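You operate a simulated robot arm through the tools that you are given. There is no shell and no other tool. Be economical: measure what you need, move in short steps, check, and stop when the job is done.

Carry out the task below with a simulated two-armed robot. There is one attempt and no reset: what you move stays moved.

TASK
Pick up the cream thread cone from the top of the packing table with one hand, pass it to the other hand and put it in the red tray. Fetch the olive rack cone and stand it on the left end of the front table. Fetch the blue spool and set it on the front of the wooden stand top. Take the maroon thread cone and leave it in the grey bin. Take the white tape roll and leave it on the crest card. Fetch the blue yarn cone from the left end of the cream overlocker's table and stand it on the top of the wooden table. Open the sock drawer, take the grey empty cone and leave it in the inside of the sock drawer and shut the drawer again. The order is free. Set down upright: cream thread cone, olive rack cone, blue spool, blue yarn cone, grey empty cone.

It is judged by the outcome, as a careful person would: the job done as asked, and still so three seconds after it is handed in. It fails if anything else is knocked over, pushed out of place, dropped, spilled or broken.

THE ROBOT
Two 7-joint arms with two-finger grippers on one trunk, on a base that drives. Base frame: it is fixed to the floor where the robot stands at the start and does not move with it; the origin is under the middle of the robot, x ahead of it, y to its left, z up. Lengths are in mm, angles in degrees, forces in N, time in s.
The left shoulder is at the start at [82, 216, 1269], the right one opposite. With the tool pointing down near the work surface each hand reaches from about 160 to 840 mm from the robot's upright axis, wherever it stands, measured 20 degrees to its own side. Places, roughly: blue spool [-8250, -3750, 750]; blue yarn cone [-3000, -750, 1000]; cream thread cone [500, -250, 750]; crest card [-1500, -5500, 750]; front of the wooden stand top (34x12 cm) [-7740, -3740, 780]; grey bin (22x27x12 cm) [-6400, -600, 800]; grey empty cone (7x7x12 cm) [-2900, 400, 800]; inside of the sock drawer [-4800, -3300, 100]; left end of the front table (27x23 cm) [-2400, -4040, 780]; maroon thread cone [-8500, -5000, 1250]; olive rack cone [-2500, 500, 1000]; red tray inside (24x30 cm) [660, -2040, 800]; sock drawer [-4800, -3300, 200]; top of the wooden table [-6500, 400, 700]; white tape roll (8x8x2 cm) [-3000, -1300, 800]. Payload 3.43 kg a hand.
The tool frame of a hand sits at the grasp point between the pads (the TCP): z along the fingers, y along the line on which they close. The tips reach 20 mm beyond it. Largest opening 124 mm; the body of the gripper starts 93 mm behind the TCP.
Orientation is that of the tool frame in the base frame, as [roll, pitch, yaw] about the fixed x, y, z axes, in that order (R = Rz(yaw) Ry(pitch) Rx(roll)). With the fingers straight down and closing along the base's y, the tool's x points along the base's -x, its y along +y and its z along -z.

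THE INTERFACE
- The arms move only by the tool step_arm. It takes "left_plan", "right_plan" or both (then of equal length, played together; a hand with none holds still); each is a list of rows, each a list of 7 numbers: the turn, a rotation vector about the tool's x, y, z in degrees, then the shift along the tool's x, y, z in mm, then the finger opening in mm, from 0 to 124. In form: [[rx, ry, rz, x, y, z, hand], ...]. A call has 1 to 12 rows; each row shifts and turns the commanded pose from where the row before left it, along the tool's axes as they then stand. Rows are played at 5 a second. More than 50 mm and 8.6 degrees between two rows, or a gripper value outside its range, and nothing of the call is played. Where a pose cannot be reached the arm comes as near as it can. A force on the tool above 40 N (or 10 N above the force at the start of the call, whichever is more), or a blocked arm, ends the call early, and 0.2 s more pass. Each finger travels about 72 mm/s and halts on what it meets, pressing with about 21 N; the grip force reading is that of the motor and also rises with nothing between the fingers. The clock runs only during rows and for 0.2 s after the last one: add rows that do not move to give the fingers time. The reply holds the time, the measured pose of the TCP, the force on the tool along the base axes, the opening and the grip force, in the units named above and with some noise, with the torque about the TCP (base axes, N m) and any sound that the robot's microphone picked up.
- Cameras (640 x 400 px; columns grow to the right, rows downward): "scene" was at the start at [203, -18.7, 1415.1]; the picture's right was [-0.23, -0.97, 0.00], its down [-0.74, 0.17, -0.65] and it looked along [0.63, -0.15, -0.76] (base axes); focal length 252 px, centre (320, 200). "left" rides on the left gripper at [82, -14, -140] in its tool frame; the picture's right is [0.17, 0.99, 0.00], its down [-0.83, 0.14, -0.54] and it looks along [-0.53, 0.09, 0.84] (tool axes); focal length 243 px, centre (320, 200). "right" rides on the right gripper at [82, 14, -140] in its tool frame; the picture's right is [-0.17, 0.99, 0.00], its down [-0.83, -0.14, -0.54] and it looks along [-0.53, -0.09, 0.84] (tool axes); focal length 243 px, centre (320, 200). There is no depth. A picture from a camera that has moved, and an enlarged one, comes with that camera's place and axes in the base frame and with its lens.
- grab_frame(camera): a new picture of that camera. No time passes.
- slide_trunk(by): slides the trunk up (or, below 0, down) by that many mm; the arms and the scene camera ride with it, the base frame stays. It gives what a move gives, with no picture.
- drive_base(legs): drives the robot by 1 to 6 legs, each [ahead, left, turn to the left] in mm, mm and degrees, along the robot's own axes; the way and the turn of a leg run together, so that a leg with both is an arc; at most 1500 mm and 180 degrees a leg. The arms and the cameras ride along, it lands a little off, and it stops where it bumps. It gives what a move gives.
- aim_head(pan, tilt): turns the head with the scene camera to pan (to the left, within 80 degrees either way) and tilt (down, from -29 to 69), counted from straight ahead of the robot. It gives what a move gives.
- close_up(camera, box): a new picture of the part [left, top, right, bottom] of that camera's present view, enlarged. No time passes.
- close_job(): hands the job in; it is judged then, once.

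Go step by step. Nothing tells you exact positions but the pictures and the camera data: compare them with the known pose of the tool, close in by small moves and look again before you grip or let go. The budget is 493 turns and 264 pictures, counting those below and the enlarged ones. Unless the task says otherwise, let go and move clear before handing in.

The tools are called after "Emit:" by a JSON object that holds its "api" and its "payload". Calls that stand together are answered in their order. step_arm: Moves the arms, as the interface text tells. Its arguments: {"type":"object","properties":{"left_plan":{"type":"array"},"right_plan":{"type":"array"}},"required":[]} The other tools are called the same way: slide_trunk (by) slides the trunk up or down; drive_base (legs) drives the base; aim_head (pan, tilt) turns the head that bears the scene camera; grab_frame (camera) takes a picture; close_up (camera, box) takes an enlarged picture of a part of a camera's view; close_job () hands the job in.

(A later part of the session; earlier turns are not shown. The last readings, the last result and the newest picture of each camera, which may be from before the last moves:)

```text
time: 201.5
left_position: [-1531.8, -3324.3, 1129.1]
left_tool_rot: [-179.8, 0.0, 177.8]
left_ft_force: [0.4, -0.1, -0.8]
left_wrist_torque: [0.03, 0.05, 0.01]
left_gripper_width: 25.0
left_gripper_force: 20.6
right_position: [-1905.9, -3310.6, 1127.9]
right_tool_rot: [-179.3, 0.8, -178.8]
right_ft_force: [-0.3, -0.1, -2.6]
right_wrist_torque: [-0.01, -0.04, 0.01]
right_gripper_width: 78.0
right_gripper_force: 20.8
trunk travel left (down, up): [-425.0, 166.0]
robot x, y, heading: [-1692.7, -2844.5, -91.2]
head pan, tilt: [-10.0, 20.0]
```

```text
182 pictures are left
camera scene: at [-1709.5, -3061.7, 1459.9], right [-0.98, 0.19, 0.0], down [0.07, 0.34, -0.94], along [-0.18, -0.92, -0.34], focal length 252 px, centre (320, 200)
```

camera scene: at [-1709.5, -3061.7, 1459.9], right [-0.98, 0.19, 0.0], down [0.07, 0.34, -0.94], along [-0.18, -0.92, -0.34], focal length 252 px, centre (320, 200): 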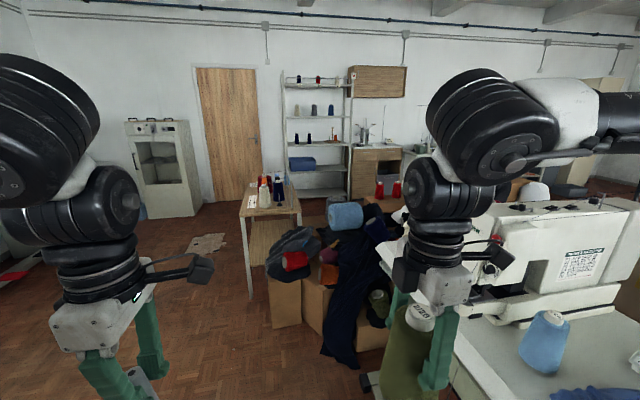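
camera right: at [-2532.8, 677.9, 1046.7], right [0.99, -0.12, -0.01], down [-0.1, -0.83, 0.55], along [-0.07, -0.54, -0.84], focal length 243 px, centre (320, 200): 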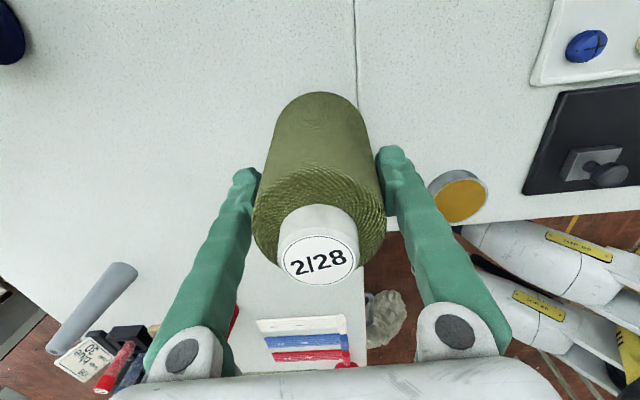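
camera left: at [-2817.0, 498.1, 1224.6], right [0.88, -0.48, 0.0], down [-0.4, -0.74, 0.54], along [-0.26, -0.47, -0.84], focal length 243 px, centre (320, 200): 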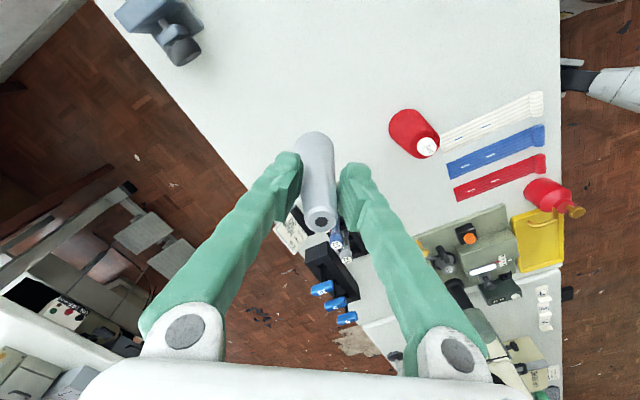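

The table's left end is near [-2400,-4040], beyond the machine head, with a clothes pile nearby. I'll approach diagonally with the right arm kept clear of the machine.

Emit:
{"api": "drive_base", "payload": {"legs": [[650, 50, 0], [0, 0, -53]]}}

Emit:
{"api": "aim_head", "payload": {"pan": -10, "tilt": 35}}

Emit:
{"api": "grab_frame", "payload": {"camera": "scene"}}

Emit:
{"api": "grab_frame", "payload": {"camera": "right"}}

```text
time: 209.1
left_position: [-1937.1, -3918.6, 1128.9]
left_tool_rot: [-179.8, -0.1, 125.6]
left_ft_force: [-0.9, -0.7, -0.2]
left_wrist_torque: [-0.02, -0.02, -0.04]
left_gripper_width: 24.7
left_gripper_force: 21.3
right_position: [-2156.7, -3615.0, 1127.7]
right_tool_rot: [-179.4, 0.8, 128.9]
right_ft_force: [-0.5, -0.6, -2.6]
right_wrist_torque: [-0.01, 0.02, -0.02]
right_gripper_width: 78.0
right_gripper_force: 20.9
trunk travel left (down, up): [-425.0, 166.0]
robot x, y, heading: [-1655.1, -3499.4, -143.4]
head pan, tilt: [-10.0, 20.0]
```

```text
time: 209.9
left_position: [-1938.3, -3917.7, 1130.0]
left_tool_rot: [-179.8, 0.0, 125.6]
left_ft_force: [-0.2, -0.2, -0.5]
left_wrist_torque: [0.02, -0.02, -0.02]
left_gripper_width: 24.8
left_gripper_force: 21.3
right_position: [-2155.6, -3614.5, 1127.9]
right_tool_rot: [-179.4, 0.8, 128.9]
right_ft_force: [0.7, 0.1, -2.1]
right_wrist_torque: [0.0, -0.03, -0.01]
right_gripper_width: 77.9
right_gripper_force: 20.8
trunk travel left (down, up): [-425.0, 166.0]
robot x, y, heading: [-1651.1, -3497.9, -143.2]
head pan, tilt: [-10.0, 35.0]
```

```text
181 pictures are left
camera scene: at [-1833.6, -3614.0, 1436.1], right [-0.45, 0.89, 0.0], down [0.51, 0.26, -0.82], along [-0.73, -0.37, -0.57], focal length 252 px, centre (320, 200)
```

scene: 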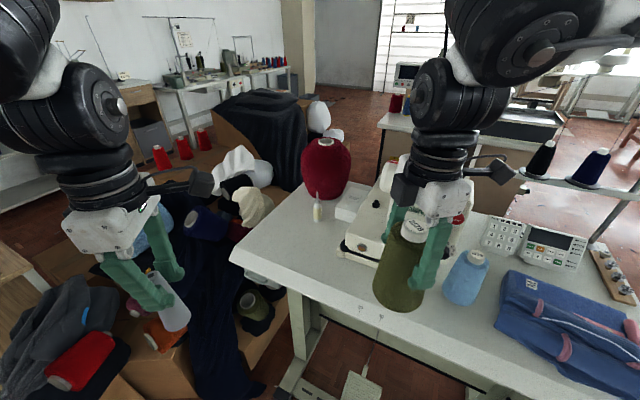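

```text
180 pictures are left
camera right: at [-2197.2, -3539.6, 1267.4], right [0.87, 0.49, -0.01], down [0.41, -0.72, 0.55], along [0.27, -0.48, -0.83], focal length 243 px, centre (320, 200)
```

right: 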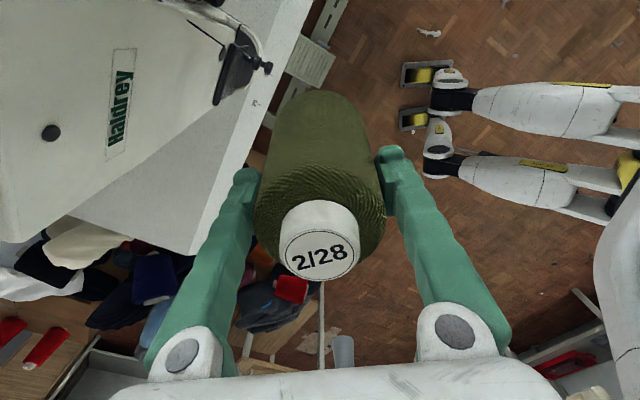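

Target spot is visible as free tabletop. Driving in diagonally.

Emit:
{"api": "drive_base", "payload": {"legs": [[224, 134, 0]]}}

Emit:
{"api": "grab_frame", "payload": {"camera": "scene"}}

Emit:
{"api": "grab_frame", "payload": {"camera": "right"}}

```text
time: 212.3
left_position: [-2027.1, -4156.0, 1129.3]
left_tool_rot: [-179.8, 0.0, 125.9]
left_ft_force: [0.0, -0.3, -0.2]
left_wrist_torque: [0.01, 0.01, -0.01]
left_gripper_width: 24.9
left_gripper_force: 21.4
right_position: [-2248.3, -3854.2, 1128.0]
right_tool_rot: [-179.4, 0.7, 129.3]
right_ft_force: [-0.1, -0.7, -1.9]
right_wrist_torque: [0.01, 0.01, 0.02]
right_gripper_width: 77.8
right_gripper_force: 21.0
trunk travel left (down, up): [-425.0, 166.0]
robot x, y, heading: [-1744.1, -3736.7, -143.1]
head pan, tilt: [-10.0, 35.0]
```

```text
179 pictures are left
camera scene: at [-1924.9, -3851.6, 1436.1], right [-0.45, 0.89, 0.0], down [0.51, 0.26, -0.82], along [-0.73, -0.37, -0.57], focal length 252 px, centre (320, 200)
```

scene: 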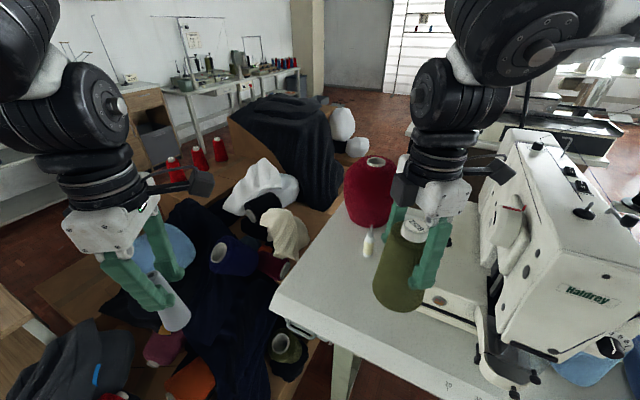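

```text
178 pictures are left
camera right: at [-2289.0, -3779.5, 1267.6], right [0.87, 0.5, -0.01], down [0.42, -0.72, 0.55], along [0.27, -0.48, -0.83], focal length 243 px, centre (320, 200)
```

right: 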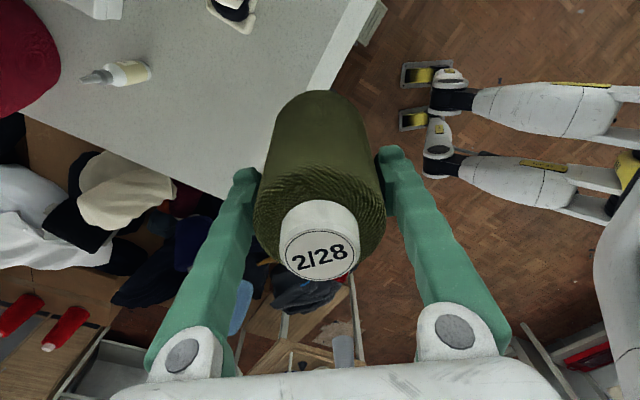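

Emit:
{"api": "step_arm", "payload": {"right_plan": [[0, 0, 0, -9.8, -37.5, 0, 60], [0, 0, 0, -9.8, -37.5, 0, 60], [0, 0, 0, -9.8, -37.5, 0, 60], [0, 0, 0, -9.8, -37.5, 0, 60], [0, 0, 0, -9.8, -37.5, 0, 60], [0, 0, 0, -9.8, -37.5, 0, 60], [0, 0, 0, 0, 0, 40, 60], [0, 0, 0, 0, 0, 40, 60], [0, 0, 0, 0, 0, 40, 60], [0, 0, 0, 0, 0, 40, 60], [0, 0, 0, 0, 0, 25, 60], [0, 0, 0, 0, 0, 0, 60]]}}

Emit:
{"api": "grab_frame", "payload": {"camera": "right"}}

Emit:
{"api": "grab_frame", "payload": {"camera": "scene"}}

```text
time: 214.9
left_position: [-2025.9, -4158.8, 1130.0]
left_tool_rot: [-179.7, -0.1, 125.9]
left_ft_force: [0.4, 0.1, 0.1]
left_wrist_torque: [0.02, 0.0, 0.0]
left_gripper_width: 24.8
left_gripper_force: 20.9
right_position: [-2384.7, -3878.5, 907.8]
right_tool_rot: [-179.4, 0.8, 129.3]
right_ft_force: [-1.8, -8.3, -2.7]
right_wrist_torque: [-0.82, 0.19, 0.16]
right_gripper_width: 78.1
right_gripper_force: 20.9
right hand out of reach, approached as far as the arm can: row 1, 2, 3, 4, 5, 6
trunk travel left (down, up): [-425.0, 166.0]
robot x, y, heading: [-1749.3, -3735.0, -142.9]
head pan, tilt: [-10.0, 35.0]
```

```text
177 pictures are left
camera right: at [-2425.1, -3802.3, 1046.9], right [0.87, 0.5, -0.01], down [0.42, -0.72, 0.55], along [0.27, -0.48, -0.83], focal length 243 px, centre (320, 200)
```

right: 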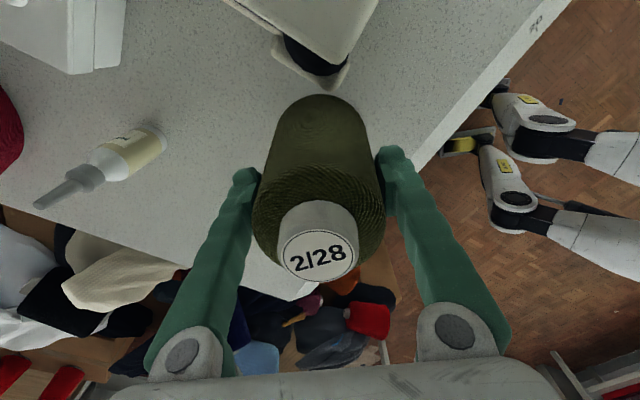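

```text
176 pictures are left
camera scene: at [-1924.9, -3852.8, 1436.0], right [-0.45, 0.89, 0.0], down [0.51, 0.26, -0.82], along [-0.73, -0.37, -0.57], focal length 252 px, centre (320, 200)
```

scene: 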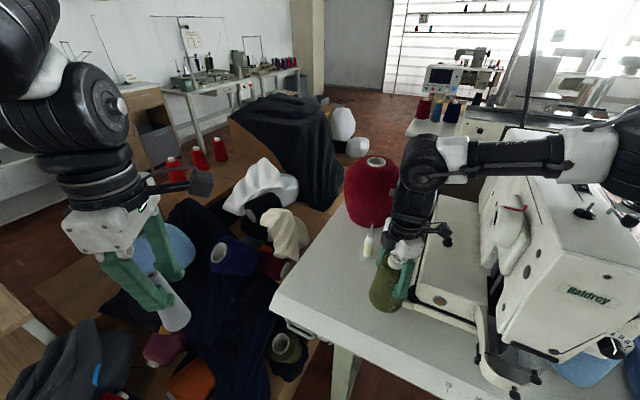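

The hand stopped short in y and there's a side load, probably the cone touching the machine bed. I'll lift back up right away.

Emit:
{"api": "step_arm", "payload": {"right_plan": [[0, 0, 0, 0, 0, -10, 60], [0, 0, 0, 0, 0, -35, 60], [0, 0, 0, 0, 0, -40, 60], [0, 0, 0, 0, 0, -45, 60], [0, 0, 0, 0, 0, -45, 60], [0, 0, 0, 0, 0, -45, 60], [0, 0, 0, 0, 0, 0, 60]]}}

Emit:
{"api": "grab_frame", "payload": {"camera": "scene"}}

Emit:
{"api": "grab_frame", "payload": {"camera": "right"}}

```text
time: 216.5
left_position: [-2027.5, -4157.2, 1130.2]
left_tool_rot: [-179.9, 0.0, 125.9]
left_ft_force: [-0.7, -0.7, -0.5]
left_wrist_torque: [0.05, -0.01, -0.01]
left_gripper_width: 25.1
left_gripper_force: 20.6
right_position: [-2380.9, -3863.0, 1126.0]
right_tool_rot: [-179.3, 1.0, 129.3]
right_ft_force: [0.0, -0.3, -2.4]
right_wrist_torque: [0.0, 0.01, -0.03]
right_gripper_width: 77.9
right_gripper_force: 21.1
right hand out of reach, approached as far as the arm can: row 6
trunk travel left (down, up): [-425.0, 166.0]
robot x, y, heading: [-1748.8, -3732.0, -142.8]
head pan, tilt: [-10.0, 35.0]
```

```text
175 pictures are left
camera scene: at [-1926.0, -3852.6, 1435.8], right [-0.45, 0.89, 0.0], down [0.51, 0.26, -0.82], along [-0.73, -0.37, -0.57], focal length 252 px, centre (320, 200)
```

scene: 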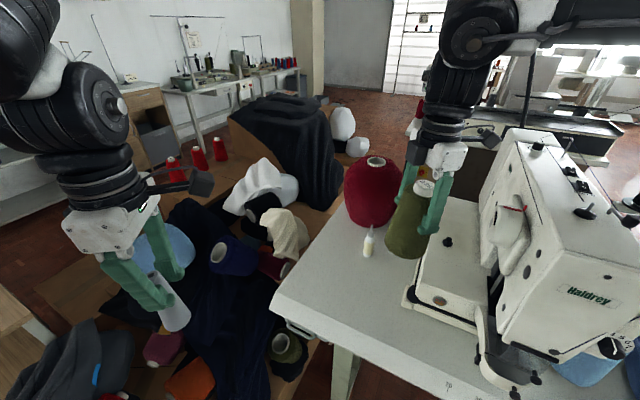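

```text
174 pictures are left
camera right: at [-2423.2, -3786.6, 1263.8], right [0.87, 0.5, -0.01], down [0.42, -0.72, 0.56], along [0.27, -0.49, -0.83], focal length 243 px, centre (320, 200)
```

right: 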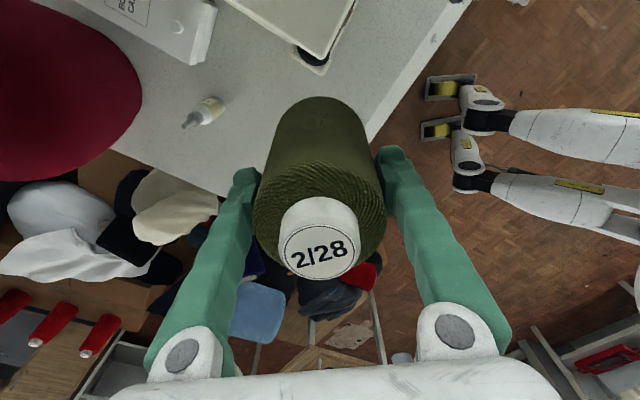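

Nothing was disturbed and the cone is still gripped the same way. Turning the base left 14° will swing the cone to the free spot.

Emit:
{"api": "drive_base", "payload": {"legs": [[0, 0, 14]]}}

Emit:
{"api": "grab_frame", "payload": {"camera": "right"}}

Emit:
{"api": "grab_frame", "payload": {"camera": "scene"}}

```text
time: 218.0
left_position: [-1918.1, -4212.0, 1129.9]
left_tool_rot: [-179.8, 0.0, 139.7]
left_ft_force: [-0.2, -0.1, -0.4]
left_wrist_torque: [0.02, 0.03, 0.0]
left_gripper_width: 24.7
left_gripper_force: 20.8
right_position: [-2332.6, -4011.3, 1125.7]
right_tool_rot: [-179.2, 1.0, 143.2]
right_ft_force: [0.1, -1.0, -2.5]
right_wrist_torque: [0.01, 0.0, 0.0]
right_gripper_width: 78.1
right_gripper_force: 21.0
trunk travel left (down, up): [-425.0, 166.0]
robot x, y, heading: [-1745.9, -3735.9, -129.2]
head pan, tilt: [-10.0, 35.0]
```

```text
173 pictures are left
camera right: at [-2390.8, -3946.3, 1264.0], right [0.72, 0.69, -0.01], down [0.58, -0.6, 0.56], along [0.38, -0.41, -0.83], focal length 243 px, centre (320, 200)
```

right: 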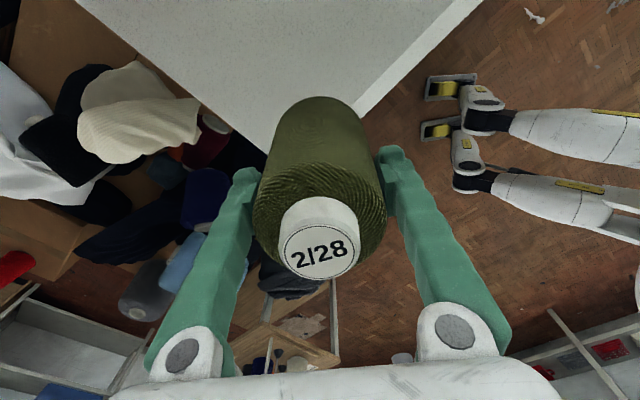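

```text
172 pictures are left
camera scene: at [-1892.5, -3891.6, 1436.0], right [-0.65, 0.76, 0.0], down [0.43, 0.37, -0.82], along [-0.62, -0.54, -0.57], focal length 252 px, centre (320, 200)
```

scene: 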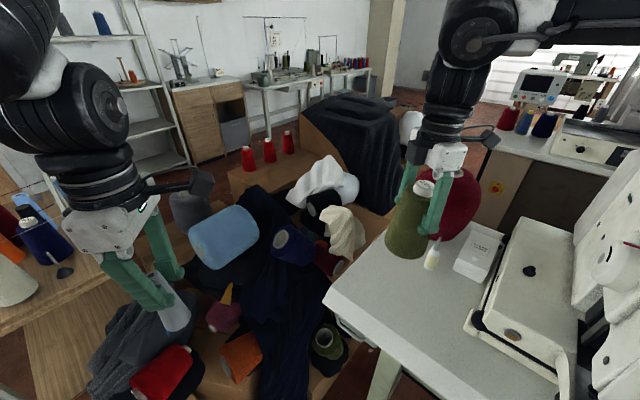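

Emit:
{"api": "step_arm", "payload": {"right_plan": [[0, 0, 0, 13.5, -25, 0, 60], [0, 0, 0, 13.5, -25, 0, 60], [0, 0, 0, 0, 0, 40, 60], [0, 0, 0, 0, 0, 40, 60], [0, 0, 0, 0, 0, 0, 60]]}}

Emit:
{"api": "grab_frame", "payload": {"camera": "right"}}

Emit:
{"api": "grab_frame", "payload": {"camera": "scene"}}

```text
time: 219.2
left_position: [-1918.1, -4211.2, 1129.5]
left_tool_rot: [-179.8, 0.0, 139.7]
left_ft_force: [0.6, -0.7, 0.1]
left_wrist_torque: [-0.01, 0.01, 0.0]
left_gripper_width: 25.0
left_gripper_force: 21.0
right_position: [-2382.5, -4018.7, 1038.6]
right_tool_rot: [-179.2, 0.9, 143.2]
right_ft_force: [0.2, 0.7, -1.5]
right_wrist_torque: [0.0, 0.01, -0.02]
right_gripper_width: 78.2
right_gripper_force: 20.5
right hand out of reach, approached as far as the arm can: row 1, 2
trunk travel left (down, up): [-425.0, 166.0]
robot x, y, heading: [-1748.8, -3733.6, -129.2]
head pan, tilt: [-10.0, 35.0]
```

```text
171 pictures are left
camera right: at [-2440.8, -3953.9, 1177.4], right [0.72, 0.69, -0.01], down [0.58, -0.6, 0.56], along [0.38, -0.41, -0.83], focal length 243 px, centre (320, 200)
```

right: 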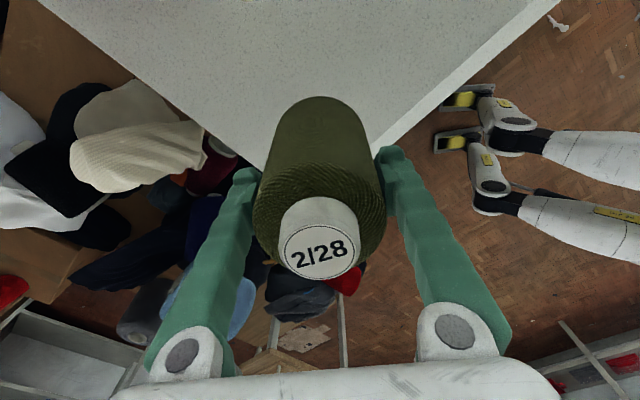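

```text
170 pictures are left
camera scene: at [-1891.9, -3891.6, 1436.1], right [-0.65, 0.76, 0.0], down [0.43, 0.37, -0.82], along [-0.62, -0.54, -0.57], focal length 252 px, centre (320, 200)
```

scene: 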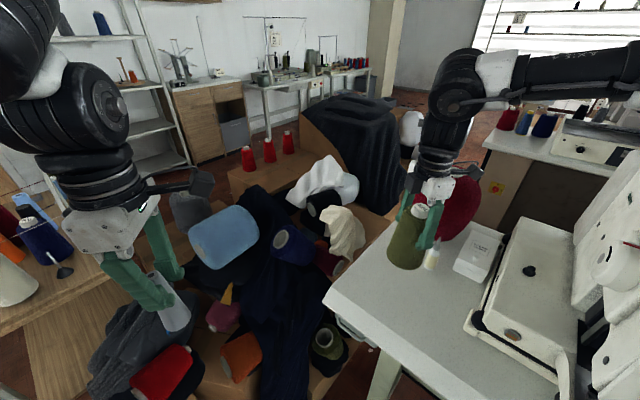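

The cone is well inside the left-end area. Lowering.

Emit:
{"api": "step_arm", "payload": {"right_plan": [[0, 0, 0, 0, 0, 40, 60], [0, 0, 0, 0, 0, 40, 60], [0, 0, 0, 0, 0, 30, 60], [0, 0, 0, 0, 0, 0, 60]]}}

Emit:
{"api": "step_arm", "payload": {"right_plan": [[0, 0, 0, 0, 0, 8, 60], [0, 0, 0, 0, 0, 4, 60], [0, 0, 0, 0, 0, 0, 60]]}}

Emit:
{"api": "close_up", "payload": {"camera": "scene", "box": [320, 180, 480, 280]}}

```text
time: 220.2
left_position: [-1918.5, -4211.8, 1129.3]
left_tool_rot: [-179.8, 0.0, 139.7]
left_ft_force: [0.3, 0.8, -0.2]
left_wrist_torque: [-0.01, -0.02, 0.01]
left_gripper_width: 24.9
left_gripper_force: 20.9
right_position: [-2382.9, -4020.5, 931.0]
right_tool_rot: [-179.1, 1.0, 143.2]
right_ft_force: [-0.1, 0.0, -2.3]
right_wrist_torque: [0.01, -0.04, 0.01]
right_gripper_width: 78.2
right_gripper_force: 21.1
trunk travel left (down, up): [-425.0, 166.0]
robot x, y, heading: [-1747.9, -3735.5, -129.7]
head pan, tilt: [-10.0, 35.0]
```

```text
time: 221.0
left_position: [-1918.1, -4212.0, 1128.6]
left_tool_rot: [-179.8, 0.0, 139.6]
left_ft_force: [1.0, -0.5, 0.5]
left_wrist_torque: [-0.01, -0.01, 0.0]
left_gripper_width: 24.6
left_gripper_force: 21.1
right_position: [-2380.4, -4019.8, 917.2]
right_tool_rot: [-179.1, 0.9, 143.1]
right_ft_force: [-0.8, -0.4, -2.6]
right_wrist_torque: [0.0, -0.01, 0.0]
right_gripper_width: 78.0
right_gripper_force: 21.3
trunk travel left (down, up): [-425.0, 166.0]
robot x, y, heading: [-1747.7, -3734.8, -129.1]
head pan, tilt: [-10.0, 35.0]
```

```text
4.00 times, centred on (400, 230) of scene
camera zoom: at [-1892.3, -3891.8, 1436.0], right [-0.65, 0.76, 0.0], down [0.43, 0.37, -0.82], along [-0.62, -0.54, -0.57], focal length 1009 px, centre (0, 80)
```

zoom: 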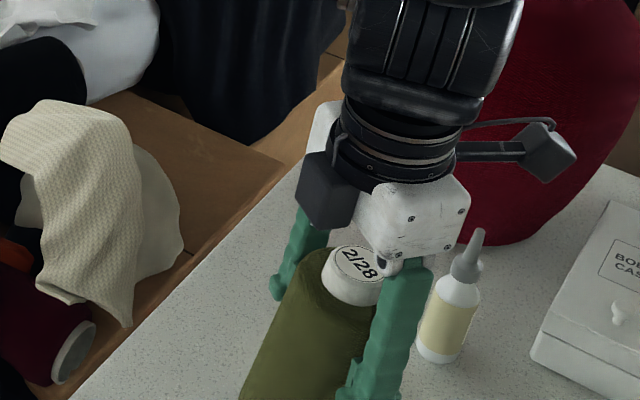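

Emit:
{"api": "step_arm", "payload": {"right_plan": [[0, 0, 0, 0, 0, 4, 60], [0, 0, 0, 0, 0, 0, 60]]}}

Emit:
{"api": "step_arm", "payload": {"right_plan": [[0, 0, 0, 0, 0, 4, 60], [0, 0, 0, 0, 0, 0, 60]]}}

Emit:
{"api": "step_arm", "payload": {"right_plan": [[0, 0, 0, 0, 0, 3, 60], [0, 0, 0, 0, 0, 0, 60]]}}

```text
time: 221.6
left_position: [-1918.3, -4212.0, 1129.6]
left_tool_rot: [-179.8, 0.0, 139.7]
left_ft_force: [0.6, 0.6, -0.6]
left_wrist_torque: [-0.02, 0.03, 0.04]
left_gripper_width: 24.5
left_gripper_force: 20.7
right_position: [-2380.3, -4020.5, 911.8]
right_tool_rot: [-179.3, 1.0, 143.2]
right_ft_force: [0.1, 0.4, -2.1]
right_wrist_torque: [0.01, -0.03, -0.01]
right_gripper_width: 77.7
right_gripper_force: 21.0
trunk travel left (down, up): [-425.0, 166.0]
robot x, y, heading: [-1747.6, -3733.5, -129.3]
head pan, tilt: [-10.0, 35.0]
```

```text
time: 222.2
left_position: [-1919.1, -4213.0, 1130.0]
left_tool_rot: [-179.8, 0.1, 139.7]
left_ft_force: [0.2, -0.3, 0.2]
left_wrist_torque: [-0.03, 0.02, 0.02]
left_gripper_width: 24.8
left_gripper_force: 21.2
right_position: [-2380.7, -4019.5, 909.8]
right_tool_rot: [-179.2, 1.0, 143.1]
right_ft_force: [0.6, 0.6, -1.9]
right_wrist_torque: [0.01, -0.02, -0.01]
right_gripper_width: 77.8
right_gripper_force: 21.0
trunk travel left (down, up): [-425.0, 166.0]
robot x, y, heading: [-1747.6, -3735.6, -129.0]
head pan, tilt: [-10.0, 35.0]
```

```text
time: 222.8
left_position: [-1916.9, -4212.1, 1129.9]
left_tool_rot: [-179.7, 0.0, 139.7]
left_ft_force: [-0.4, 0.3, -0.6]
left_wrist_torque: [0.0, -0.01, 0.03]
left_gripper_width: 24.8
left_gripper_force: 21.1
right_position: [-2381.6, -4020.2, 904.8]
right_tool_rot: [-179.1, 1.0, 143.0]
right_ft_force: [-0.6, 0.6, -2.3]
right_wrist_torque: [-0.02, 0.01, 0.01]
right_gripper_width: 78.0
right_gripper_force: 21.0
trunk travel left (down, up): [-425.0, 166.0]
robot x, y, heading: [-1749.4, -3737.5, -129.0]
head pan, tilt: [-10.0, 35.0]
```

Emit:
{"api": "step_arm", "payload": {"right_plan": [[0, 0, 0, 0, 0, 4, 60], [0, 0, 0, 0, 0, 0, 60]]}}

Emit:
{"api": "step_arm", "payload": {"right_plan": [[0, 0, 0, 0, 0, 3, 60], [0, 0, 0, 0, 0, 0, 60]]}}

Emit:
{"api": "close_up", "payload": {"camera": "scene", "box": [340, 210, 480, 298]}}

```text
time: 223.4
left_position: [-1917.5, -4211.7, 1129.9]
left_tool_rot: [-179.8, 0.0, 139.7]
left_ft_force: [-0.3, 0.6, -0.5]
left_wrist_torque: [0.01, -0.02, 0.01]
left_gripper_width: 25.0
left_gripper_force: 20.7
right_position: [-2381.6, -4019.4, 901.3]
right_tool_rot: [-179.3, 1.0, 143.2]
right_ft_force: [-1.2, -0.1, -2.4]
right_wrist_torque: [0.01, 0.03, -0.01]
right_gripper_width: 78.0
right_gripper_force: 21.3
trunk travel left (down, up): [-425.0, 166.0]
robot x, y, heading: [-1743.8, -3737.8, -129.2]
head pan, tilt: [-10.0, 35.0]
```

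```text
time: 224.0
left_position: [-1918.0, -4211.0, 1130.2]
left_tool_rot: [-179.8, -0.1, 139.6]
left_ft_force: [0.4, 0.9, 0.6]
left_wrist_torque: [0.0, 0.01, 0.0]
left_gripper_width: 25.2
left_gripper_force: 21.0
right_position: [-2382.0, -4019.0, 898.7]
right_tool_rot: [-179.2, 1.0, 143.2]
right_ft_force: [0.2, -0.5, -3.0]
right_wrist_torque: [-0.03, 0.03, -0.01]
right_gripper_width: 77.7
right_gripper_force: 21.1
trunk travel left (down, up): [-425.0, 166.0]
robot x, y, heading: [-1750.1, -3735.1, -129.2]
head pan, tilt: [-10.0, 35.0]
```

```text
4.55 times, centred on (410, 254) of scene
camera zoom: at [-1892.3, -3891.8, 1436.0], right [-0.65, 0.76, 0.0], down [0.43, 0.37, -0.82], along [-0.62, -0.54, -0.57], focal length 1146 px, centre (-89, -46)
```

zoom: 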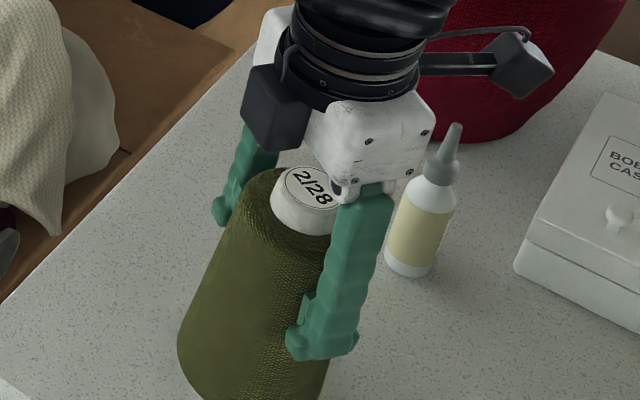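

Emit:
{"api": "step_arm", "payload": {"right_plan": [[0, 0, 0, 0, 0, 3, 60], [0, 0, 0, 0, 0, 3, 60], [0, 0, 0, 0, 0, 0, 60]]}}

Emit:
{"api": "step_arm", "payload": {"right_plan": [[0, 0, 0, 0, 0, 3, 60], [0, 0, 0, 0, 0, 0, 60]]}}

```text
time: 224.8
left_position: [-1918.7, -4212.0, 1128.7]
left_tool_rot: [-179.9, 0.0, 139.7]
left_ft_force: [-0.2, 0.1, 0.3]
left_wrist_torque: [-0.03, 0.06, -0.02]
left_gripper_width: 24.8
left_gripper_force: 20.9
right_position: [-2380.8, -4018.5, 893.3]
right_tool_rot: [-179.2, 1.0, 143.2]
right_ft_force: [-0.5, 1.0, -2.4]
right_wrist_torque: [-0.02, -0.01, 0.01]
right_gripper_width: 77.5
right_gripper_force: 20.4
trunk travel left (down, up): [-425.0, 166.0]
robot x, y, heading: [-1746.1, -3735.8, -129.1]
head pan, tilt: [-10.0, 35.0]
```

```text
time: 225.4
left_position: [-1917.6, -4211.1, 1129.7]
left_tool_rot: [-179.9, -0.1, 139.7]
left_ft_force: [0.4, 0.1, -0.3]
left_wrist_torque: [-0.05, -0.02, -0.01]
left_gripper_width: 25.0
left_gripper_force: 21.3
right_position: [-2381.0, -4020.9, 890.5]
right_tool_rot: [-179.0, 1.0, 143.0]
right_ft_force: [0.2, 1.5, 11.4]
right_wrist_torque: [0.55, 0.15, -0.1]
right_gripper_width: 77.8
right_gripper_force: 21.1
trunk travel left (down, up): [-425.0, 166.0]
robot x, y, heading: [-1747.9, -3738.5, -129.0]
head pan, tilt: [-10.0, 35.0]
```

Contact. Relieving slightly, releasing, and rising straight up.

Emit:
{"api": "step_arm", "payload": {"right_plan": [[0, 0, 0, 0, 0, -2, 60], [0, 0, 0, 0, 0, 0, 90], [0, 0, 0, 0, 0, 0, 105], [0, 0, 0, 0, 0, 0, 105], [0, 0, 0, 0, 0, -20, 105], [0, 0, 0, 0, 0, -45, 105], [0, 0, 0, 0, 0, -45, 105], [0, 0, 0, 0, 0, -45, 105], [0, 0, 0, 0, 0, -45, 105], [0, 0, 0, 0, 0, 0, 105]]}}

Emit:
{"api": "grab_frame", "payload": {"camera": "scene"}}

Emit:
{"api": "grab_frame", "payload": {"camera": "right"}}

```text
time: 227.6
left_position: [-1918.7, -4212.2, 1130.5]
left_tool_rot: [-179.8, 0.0, 139.7]
left_ft_force: [-0.4, 0.7, -0.6]
left_wrist_torque: [0.0, 0.03, 0.0]
left_gripper_width: 24.9
left_gripper_force: 21.1
right_position: [-2382.1, -4014.7, 1095.1]
right_tool_rot: [-179.2, 1.0, 143.1]
right_ft_force: [-0.3, -0.3, -0.9]
right_wrist_torque: [-0.01, 0.01, 0.01]
right_gripper_width: 105.0
right_gripper_force: 0.0
trunk travel left (down, up): [-425.0, 166.0]
robot x, y, heading: [-1748.4, -3737.4, -129.0]
head pan, tilt: [-10.0, 35.0]
```

```text
167 pictures are left
camera scene: at [-1892.7, -3891.9, 1435.9], right [-0.65, 0.76, 0.0], down [0.43, 0.37, -0.82], along [-0.62, -0.54, -0.57], focal length 252 px, centre (320, 200)
```

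scene: 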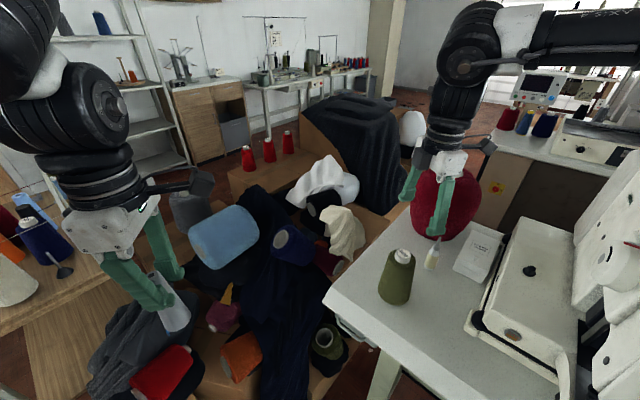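

```text
166 pictures are left
camera right: at [-2441.0, -3950.5, 1233.0], right [0.72, 0.69, -0.01], down [0.58, -0.6, 0.56], along [0.38, -0.41, -0.83], focal length 243 px, centre (320, 200)
```

right: 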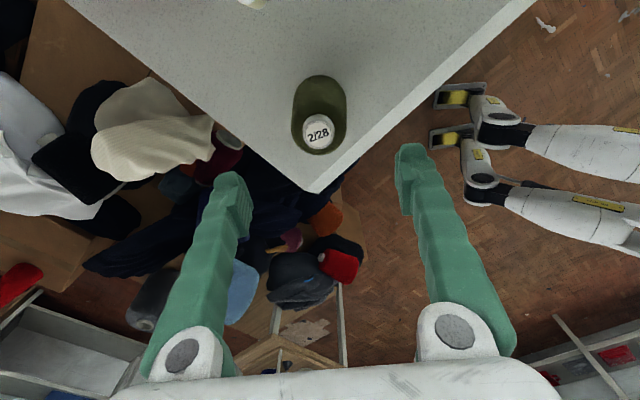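

The olive cone stands on the left end of the front table. I'll retract the right hand, back out and head around toward the sock drawer.

Emit:
{"api": "step_arm", "payload": {"right_plan": [[0, 0, 0, 0, 37, -8, 105], [0, 0, 0, 0, 37, -8, 105], [0, 0, 0, -20, 37, -8, 105], [0, 0, 0, -20, 37, -8, 105], [0, 0, 0, -20, 0, 0, 105], [0, 0, 0, 0, 0, 0, 105]]}}

Emit:
{"api": "drive_base", "payload": {"legs": [[-450, 0, 0], [0, 0, -51], [0, -1200, 0]]}}

Emit:
{"api": "aim_head", "payload": {"pan": 5, "tilt": 20}}

Emit:
{"api": "grab_frame", "payload": {"camera": "scene"}}

```text
time: 229.0
left_position: [-1919.3, -4211.3, 1129.8]
left_tool_rot: [-179.8, 0.0, 139.8]
left_ft_force: [-0.7, 0.7, 0.5]
left_wrist_torque: [-0.02, -0.02, -0.02]
left_gripper_width: 24.7
left_gripper_force: 20.7
right_position: [-2246.1, -3931.3, 1121.8]
right_tool_rot: [-179.2, 1.1, 143.1]
right_ft_force: [-0.2, -0.8, 0.4]
right_wrist_torque: [0.0, -0.03, -0.01]
right_gripper_width: 104.9
right_gripper_force: 0.1
trunk travel left (down, up): [-425.0, 166.0]
robot x, y, heading: [-1744.4, -3734.3, -129.4]
head pan, tilt: [-10.0, 35.0]
```

```text
time: 250.6
left_position: [-1945.5, -2420.7, 1129.9]
left_tool_rot: [-179.8, 0.0, 89.6]
left_ft_force: [0.7, 0.1, -0.1]
left_wrist_torque: [0.01, 0.01, -0.01]
left_gripper_width: 24.4
left_gripper_force: 20.7
right_position: [-1940.9, -1988.8, 1121.0]
right_tool_rot: [-179.2, 1.0, 93.1]
right_ft_force: [-0.4, -0.2, -0.1]
right_wrist_torque: [0.01, -0.01, 0.01]
right_gripper_width: 104.7
right_gripper_force: 0.1
trunk travel left (down, up): [-425.0, 166.0]
robot x, y, heading: [-1472.5, -2243.5, -179.3]
head pan, tilt: [-10.0, 35.0]
```

```text
time: 251.3
left_position: [-1944.7, -2420.6, 1129.6]
left_tool_rot: [-179.8, 0.0, 89.6]
left_ft_force: [0.0, 0.6, -0.2]
left_wrist_torque: [0.04, -0.02, 0.0]
left_gripper_width: 24.3
left_gripper_force: 20.6
right_position: [-1940.0, -1988.9, 1122.3]
right_tool_rot: [-179.2, 0.9, 93.0]
right_ft_force: [-1.1, -0.3, -1.1]
right_wrist_torque: [-0.03, -0.02, -0.01]
right_gripper_width: 105.1
right_gripper_force: 0.0
trunk travel left (down, up): [-425.0, 166.0]
robot x, y, heading: [-1472.0, -2246.7, -179.3]
head pan, tilt: [5.0, 20.0]
```

```text
165 pictures are left
camera scene: at [-1687.0, -2257.9, 1459.8], right [-0.1, 1.0, 0.0], down [0.34, 0.03, -0.94], along [-0.93, -0.09, -0.34], focal length 252 px, centre (320, 200)
```

scene: 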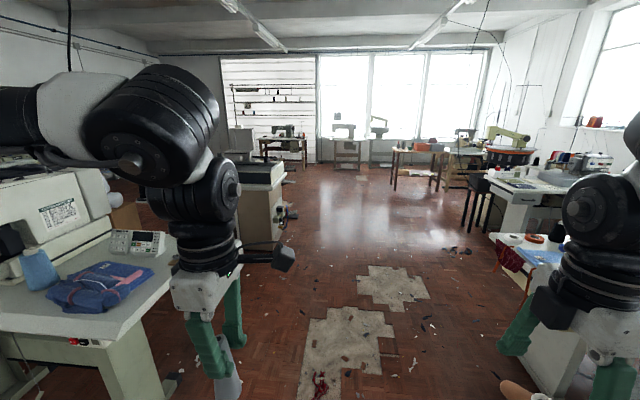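

The route ahead is open and the cabinet at pixel (266,207) matches the sock drawer's location. Driving closer.

Emit:
{"api": "drive_base", "payload": {"legs": [[1400, 0, -0.7], [900, 0, 0]]}}

Emit:
{"api": "aim_head", "payload": {"pan": 35, "tilt": 25}}

Emit:
{"api": "grab_frame", "payload": {"camera": "scene"}}

```text
time: 265.5
left_position: [-4259.8, -2416.3, 1130.2]
left_tool_rot: [-179.8, 0.0, 88.4]
left_ft_force: [0.0, 0.4, 0.4]
left_wrist_torque: [-0.01, 0.01, 0.01]
left_gripper_width: 23.8
left_gripper_force: 20.9
right_position: [-4247.1, -1984.4, 1122.6]
right_tool_rot: [-179.2, 1.0, 91.7]
right_ft_force: [0.3, 0.5, -0.7]
right_wrist_torque: [-0.01, 0.0, 0.03]
right_gripper_width: 105.1
right_gripper_force: 0.0
trunk travel left (down, up): [-425.0, 166.0]
robot x, y, heading: [-3782.1, -2252.3, 179.3]
head pan, tilt: [5.0, 20.0]
```

```text
time: 266.4
left_position: [-4260.5, -2416.0, 1130.4]
left_tool_rot: [-179.8, 0.0, 88.4]
left_ft_force: [-0.3, -0.5, -0.4]
left_wrist_torque: [0.0, 0.01, -0.03]
left_gripper_width: 23.8
left_gripper_force: 21.2
right_position: [-4245.7, -1984.9, 1121.2]
right_tool_rot: [-179.1, 1.0, 91.7]
right_ft_force: [-0.4, -0.3, -0.5]
right_wrist_torque: [0.03, 0.0, -0.02]
right_gripper_width: 104.7
right_gripper_force: 0.1
trunk travel left (down, up): [-425.0, 166.0]
robot x, y, heading: [-3780.1, -2250.3, 179.7]
head pan, tilt: [35.0, 25.0]
```

```text
164 pictures are left
camera scene: at [-3982.3, -2303.8, 1451.8], right [-0.57, 0.82, 0.0], down [0.35, 0.24, -0.91], along [-0.75, -0.51, -0.42], focal length 252 px, centre (320, 200)
```

scene: 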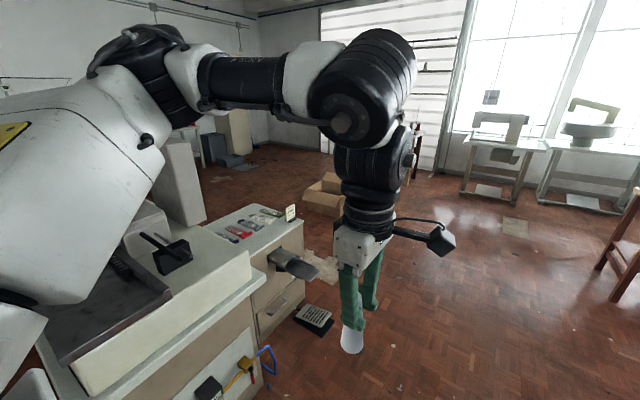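

Emit:
{"api": "close_up", "payload": {"camera": "left", "box": [220, 100, 420, 260]}}

Emit:
{"api": "drive_base", "payload": {"legs": [[500, 250, 0], [0, 0, 60]]}}

Emit:
{"api": "aim_head", "payload": {"pan": 30, "tilt": 35}}

Emit:
{"api": "grab_frame", "payload": {"camera": "scene"}}

```text
2.50 times, centred on (320, 180) of left
camera zoom: at [-4272.4, -2333.8, 1270.3], right [0.99, 0.14, 0.0], down [0.12, -0.83, 0.54], along [0.07, -0.53, -0.84], focal length 606 px, centre (320, 250)
```

zoom: 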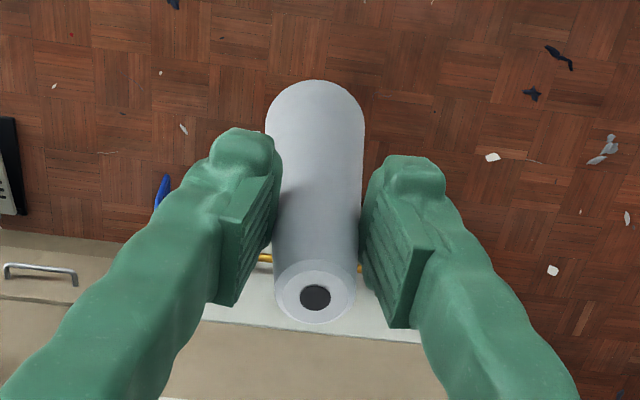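

```text
time: 273.9
left_position: [-4374.0, -2986.1, 1129.6]
left_tool_rot: [-179.8, 0.0, 149.2]
left_ft_force: [0.0, 1.6, 0.2]
left_wrist_torque: [-0.02, -0.02, -0.04]
left_gripper_width: 23.8
left_gripper_force: 20.4
right_position: [-4742.4, -2762.5, 1122.5]
right_tool_rot: [-179.2, 1.0, 152.5]
right_ft_force: [0.7, 0.1, -0.8]
right_wrist_torque: [0.04, 0.0, 0.01]
right_gripper_width: 105.0
right_gripper_force: 0.0
trunk travel left (down, up): [-425.0, 166.0]
robot x, y, heading: [-4284.4, -2485.7, -119.9]
head pan, tilt: [35.0, 25.0]
```

```text
time: 274.6
left_position: [-4373.9, -2986.1, 1130.3]
left_tool_rot: [-179.8, 0.0, 149.1]
left_ft_force: [0.1, 0.1, 0.0]
left_wrist_torque: [0.01, 0.02, 0.03]
left_gripper_width: 23.6
left_gripper_force: 21.1
right_position: [-4743.1, -2763.6, 1121.9]
right_tool_rot: [-179.2, 1.0, 152.6]
right_ft_force: [0.6, 0.6, 1.5]
right_wrist_torque: [0.0, 0.01, -0.01]
right_gripper_width: 104.9
right_gripper_force: 0.0
trunk travel left (down, up): [-425.0, 166.0]
robot x, y, heading: [-4282.1, -2489.0, -119.7]
head pan, tilt: [30.0, 35.0]
```

```text
162 pictures are left
camera scene: at [-4343.7, -2686.8, 1436.1], right [-1.0, 0.0, 0.0], down [0.0, 0.57, -0.82], along [0.0, -0.82, -0.57], focal length 252 px, centre (320, 200)
```

scene: 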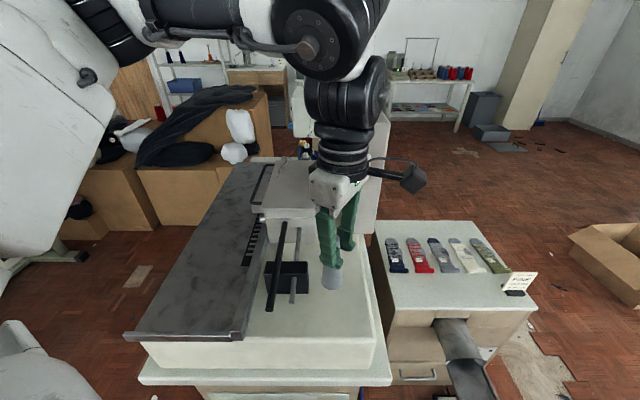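

The cabinet with socks on top has drawers on its +y face, with a chute sticking out. I'll move in front of it and look down at the drawers.

Emit:
{"api": "drive_base", "payload": {"legs": [[0, 0, 30], [-200, -450, 0]]}}

Emit:
{"api": "aim_head", "payload": {"pan": 0, "tilt": 45}}

Emit:
{"api": "grab_frame", "payload": {"camera": "scene"}}

```text
time: 283.1
left_position: [-4556.4, -2766.0, 1129.6]
left_tool_rot: [-179.9, 0.1, 179.6]
left_ft_force: [0.4, 0.1, -0.2]
left_wrist_torque: [-0.03, 0.0, 0.01]
left_gripper_width: 23.4
left_gripper_force: 21.7
right_position: [-4988.9, -2760.3, 1121.8]
right_tool_rot: [-179.2, 1.0, -177.0]
right_ft_force: [0.4, 0.8, -0.7]
right_wrist_torque: [-0.01, -0.02, 0.0]
right_gripper_width: 105.2
right_gripper_force: 0.0
trunk travel left (down, up): [-425.0, 166.0]
robot x, y, heading: [-4728.6, -2287.8, -89.6]
head pan, tilt: [30.0, 35.0]
```

```text
time: 284.0
left_position: [-4557.4, -2766.0, 1129.1]
left_tool_rot: [-179.8, 0.0, 179.6]
left_ft_force: [-0.2, 0.7, -0.2]
left_wrist_torque: [0.04, 0.01, -0.01]
left_gripper_width: 23.7
left_gripper_force: 21.4
right_position: [-4988.5, -2761.2, 1120.3]
right_tool_rot: [-179.1, 1.0, -176.9]
right_ft_force: [-0.1, 0.1, 0.5]
right_wrist_torque: [0.03, -0.01, 0.01]
right_gripper_width: 104.8
right_gripper_force: 0.0
trunk travel left (down, up): [-425.0, 166.0]
robot x, y, heading: [-4731.9, -2291.3, -89.4]
head pan, tilt: [0.0, 45.0]
```

```text
161 pictures are left
camera scene: at [-4726.9, -2499.0, 1421.3], right [-1.0, -0.01, 0.0], down [-0.01, 0.71, -0.71], along [0.01, -0.71, -0.71], focal length 252 px, centre (320, 200)
```

scene: 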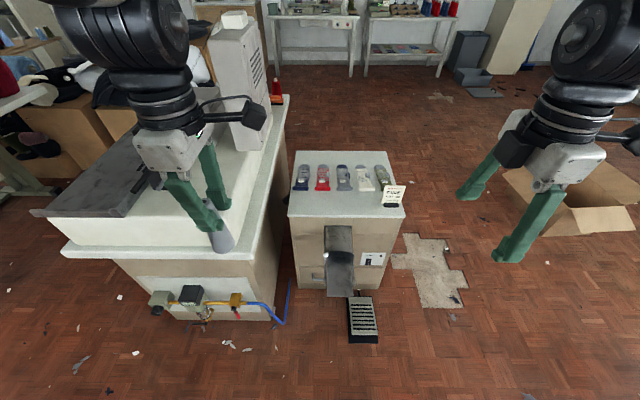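

Emit:
{"api": "close_up", "payload": {"camera": "scene", "box": [270, 190, 430, 350]}}

Emit:
{"api": "close_up", "payload": {"camera": "left", "box": [0, 0, 640, 400]}}

Emit:
{"api": "grab_frame", "payload": {"camera": "right"}}

```text
2.50 times, centred on (350, 270) of scene
camera zoom: at [-4726.9, -2499.0, 1421.3], right [-1.0, -0.01, 0.0], down [-0.01, 0.71, -0.71], along [0.01, -0.71, -0.71], focal length 630 px, centre (245, 25)
```

zoom: 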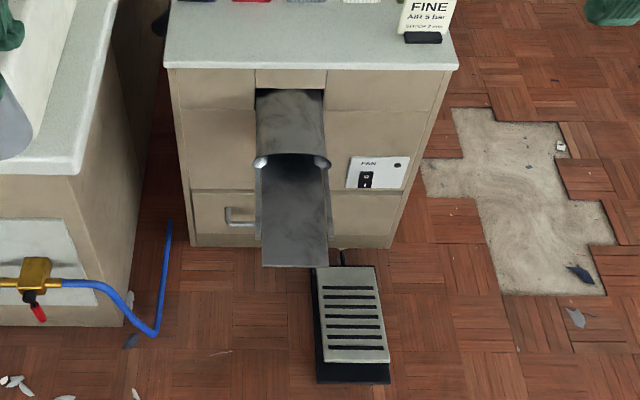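

```text
1.00 times, centred on (320, 200) of left (not enlarged: the box is as wide or as high as the picture)
camera zoom: at [-4639.8, -2779.2, 1270.3], right [-0.16, 0.99, 0.0], down [0.83, 0.14, 0.54], along [0.53, 0.08, -0.84], focal length 243 px, centre (320, 200)
```

zoom: 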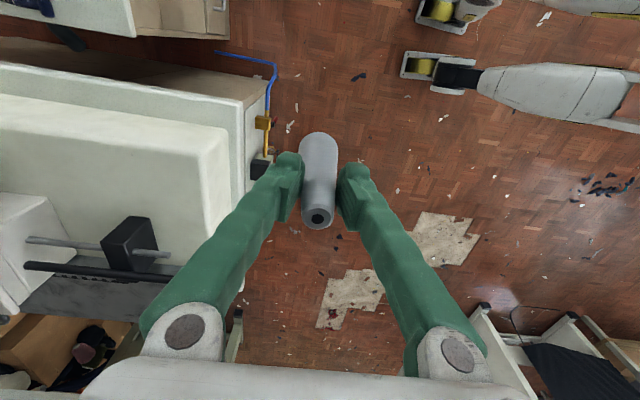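

```text
158 pictures are left
camera right: at [-5073.7, -2749.0, 1260.6], right [0.11, 0.99, -0.01], down [0.83, -0.09, 0.56], along [0.55, -0.07, -0.83], focal length 243 px, centre (320, 200)
```

right: 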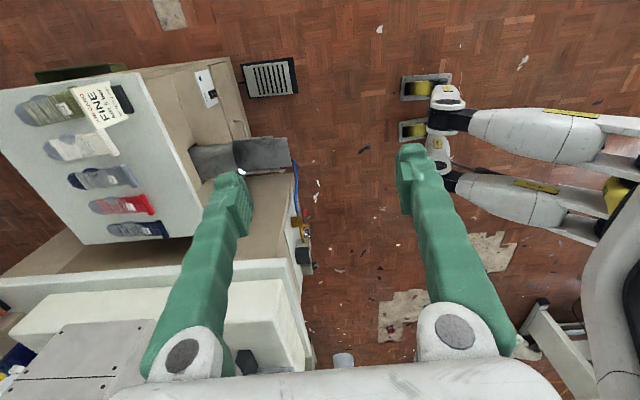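

The bottom drawer has a bar handle at about x −4715, z≈222, left of the chute. The left arm suits it best, so I'll first set the grey cone on the free front strip of the cabinet top (z≈660). Driving forward.

Emit:
{"api": "drive_base", "payload": {"legs": [[280, 0, -0.6]]}}

Emit:
{"api": "aim_head", "payload": {"pan": 0, "tilt": 55}}

Emit:
{"api": "grab_frame", "payload": {"camera": "scene"}}

Emit:
{"api": "grab_frame", "payload": {"camera": "right"}}

```text
time: 286.3
left_position: [-4559.5, -3054.0, 1130.3]
left_tool_rot: [-179.8, 0.0, 179.0]
left_ft_force: [0.1, -0.3, -0.6]
left_wrist_torque: [0.03, -0.01, 0.01]
left_gripper_width: 23.7
left_gripper_force: 20.9
right_position: [-4992.1, -3044.7, 1121.9]
right_tool_rot: [-179.2, 1.1, -177.5]
right_ft_force: [-0.6, 0.6, 0.0]
right_wrist_torque: [0.03, -0.01, -0.04]
right_gripper_width: 105.2
right_gripper_force: 0.0
trunk travel left (down, up): [-425.0, 166.0]
robot x, y, heading: [-4728.2, -2576.2, -90.1]
head pan, tilt: [0.0, 45.0]
```

```text
time: 287.1
left_position: [-4560.0, -3053.7, 1130.4]
left_tool_rot: [-179.8, -0.1, 179.0]
left_ft_force: [0.5, -0.8, -0.6]
left_wrist_torque: [0.02, -0.01, -0.03]
left_gripper_width: 23.8
left_gripper_force: 20.2
right_position: [-4991.1, -3044.9, 1121.3]
right_tool_rot: [-179.1, 1.0, -177.6]
right_ft_force: [-0.2, 0.3, -0.9]
right_wrist_torque: [0.0, 0.0, -0.01]
right_gripper_width: 105.1
right_gripper_force: 0.0
trunk travel left (down, up): [-425.0, 166.0]
robot x, y, heading: [-4727.2, -2575.7, -90.0]
head pan, tilt: [0.0, 55.0]
```

```text
157 pictures are left
camera scene: at [-4727.4, -2776.4, 1407.8], right [-1.0, 0.0, 0.0], down [0.0, 0.82, -0.57], along [0.0, -0.57, -0.82], focal length 252 px, centre (320, 200)
```

scene: 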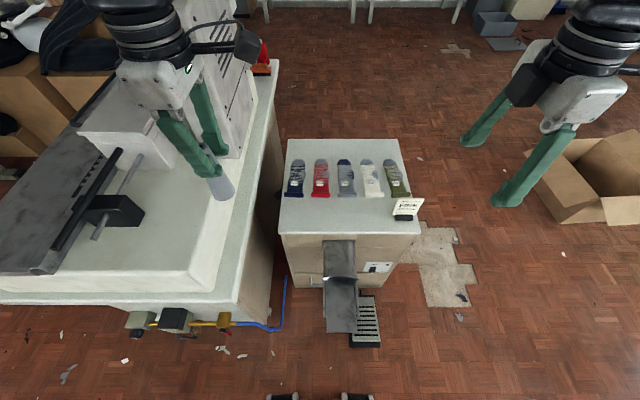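

```text
156 pictures are left
camera right: at [-5076.6, -3032.2, 1260.5], right [0.12, 0.99, -0.01], down [0.83, -0.1, 0.56], along [0.55, -0.08, -0.83], focal length 243 px, centre (320, 200)
```

right: 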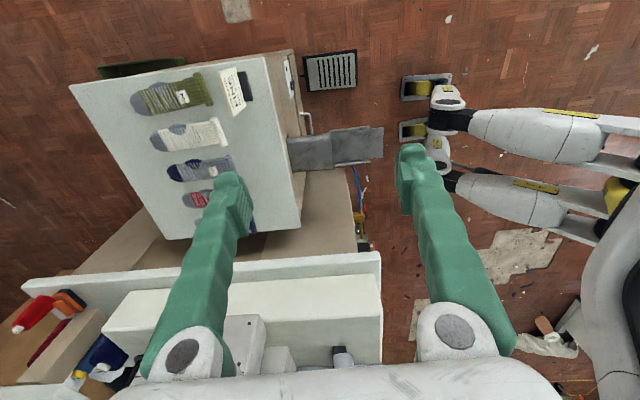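

Emit:
{"api": "close_up", "payload": {"camera": "right", "box": [240, 40, 400, 180]}}

Emit:
{"api": "close_up", "payload": {"camera": "scene", "box": [270, 130, 430, 290]}}

```text
2.86 times, centred on (320, 110) of right
camera zoom: at [-5076.6, -3032.2, 1260.5], right [0.12, 0.99, -0.01], down [0.83, -0.1, 0.56], along [0.55, -0.08, -0.83], focal length 693 px, centre (320, 457)
```

zoom: 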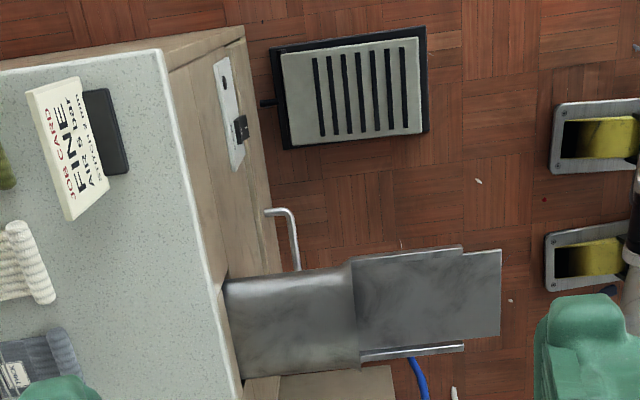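

```text
2.50 times, centred on (350, 210) of scene
camera zoom: at [-4727.4, -2776.4, 1407.8], right [-1.0, 0.0, 0.0], down [0.0, 0.82, -0.57], along [0.0, -0.57, -0.82], focal length 630 px, centre (245, 175)
```

zoom: 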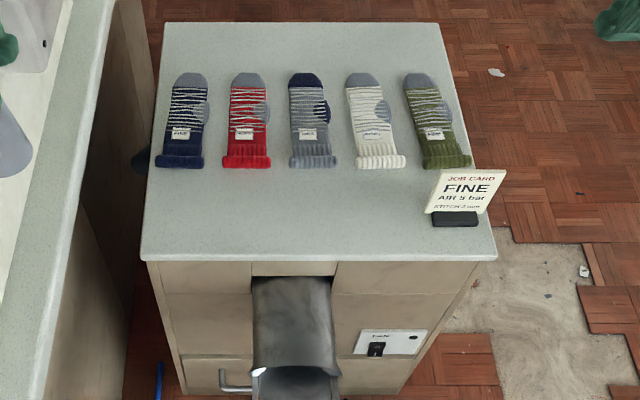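

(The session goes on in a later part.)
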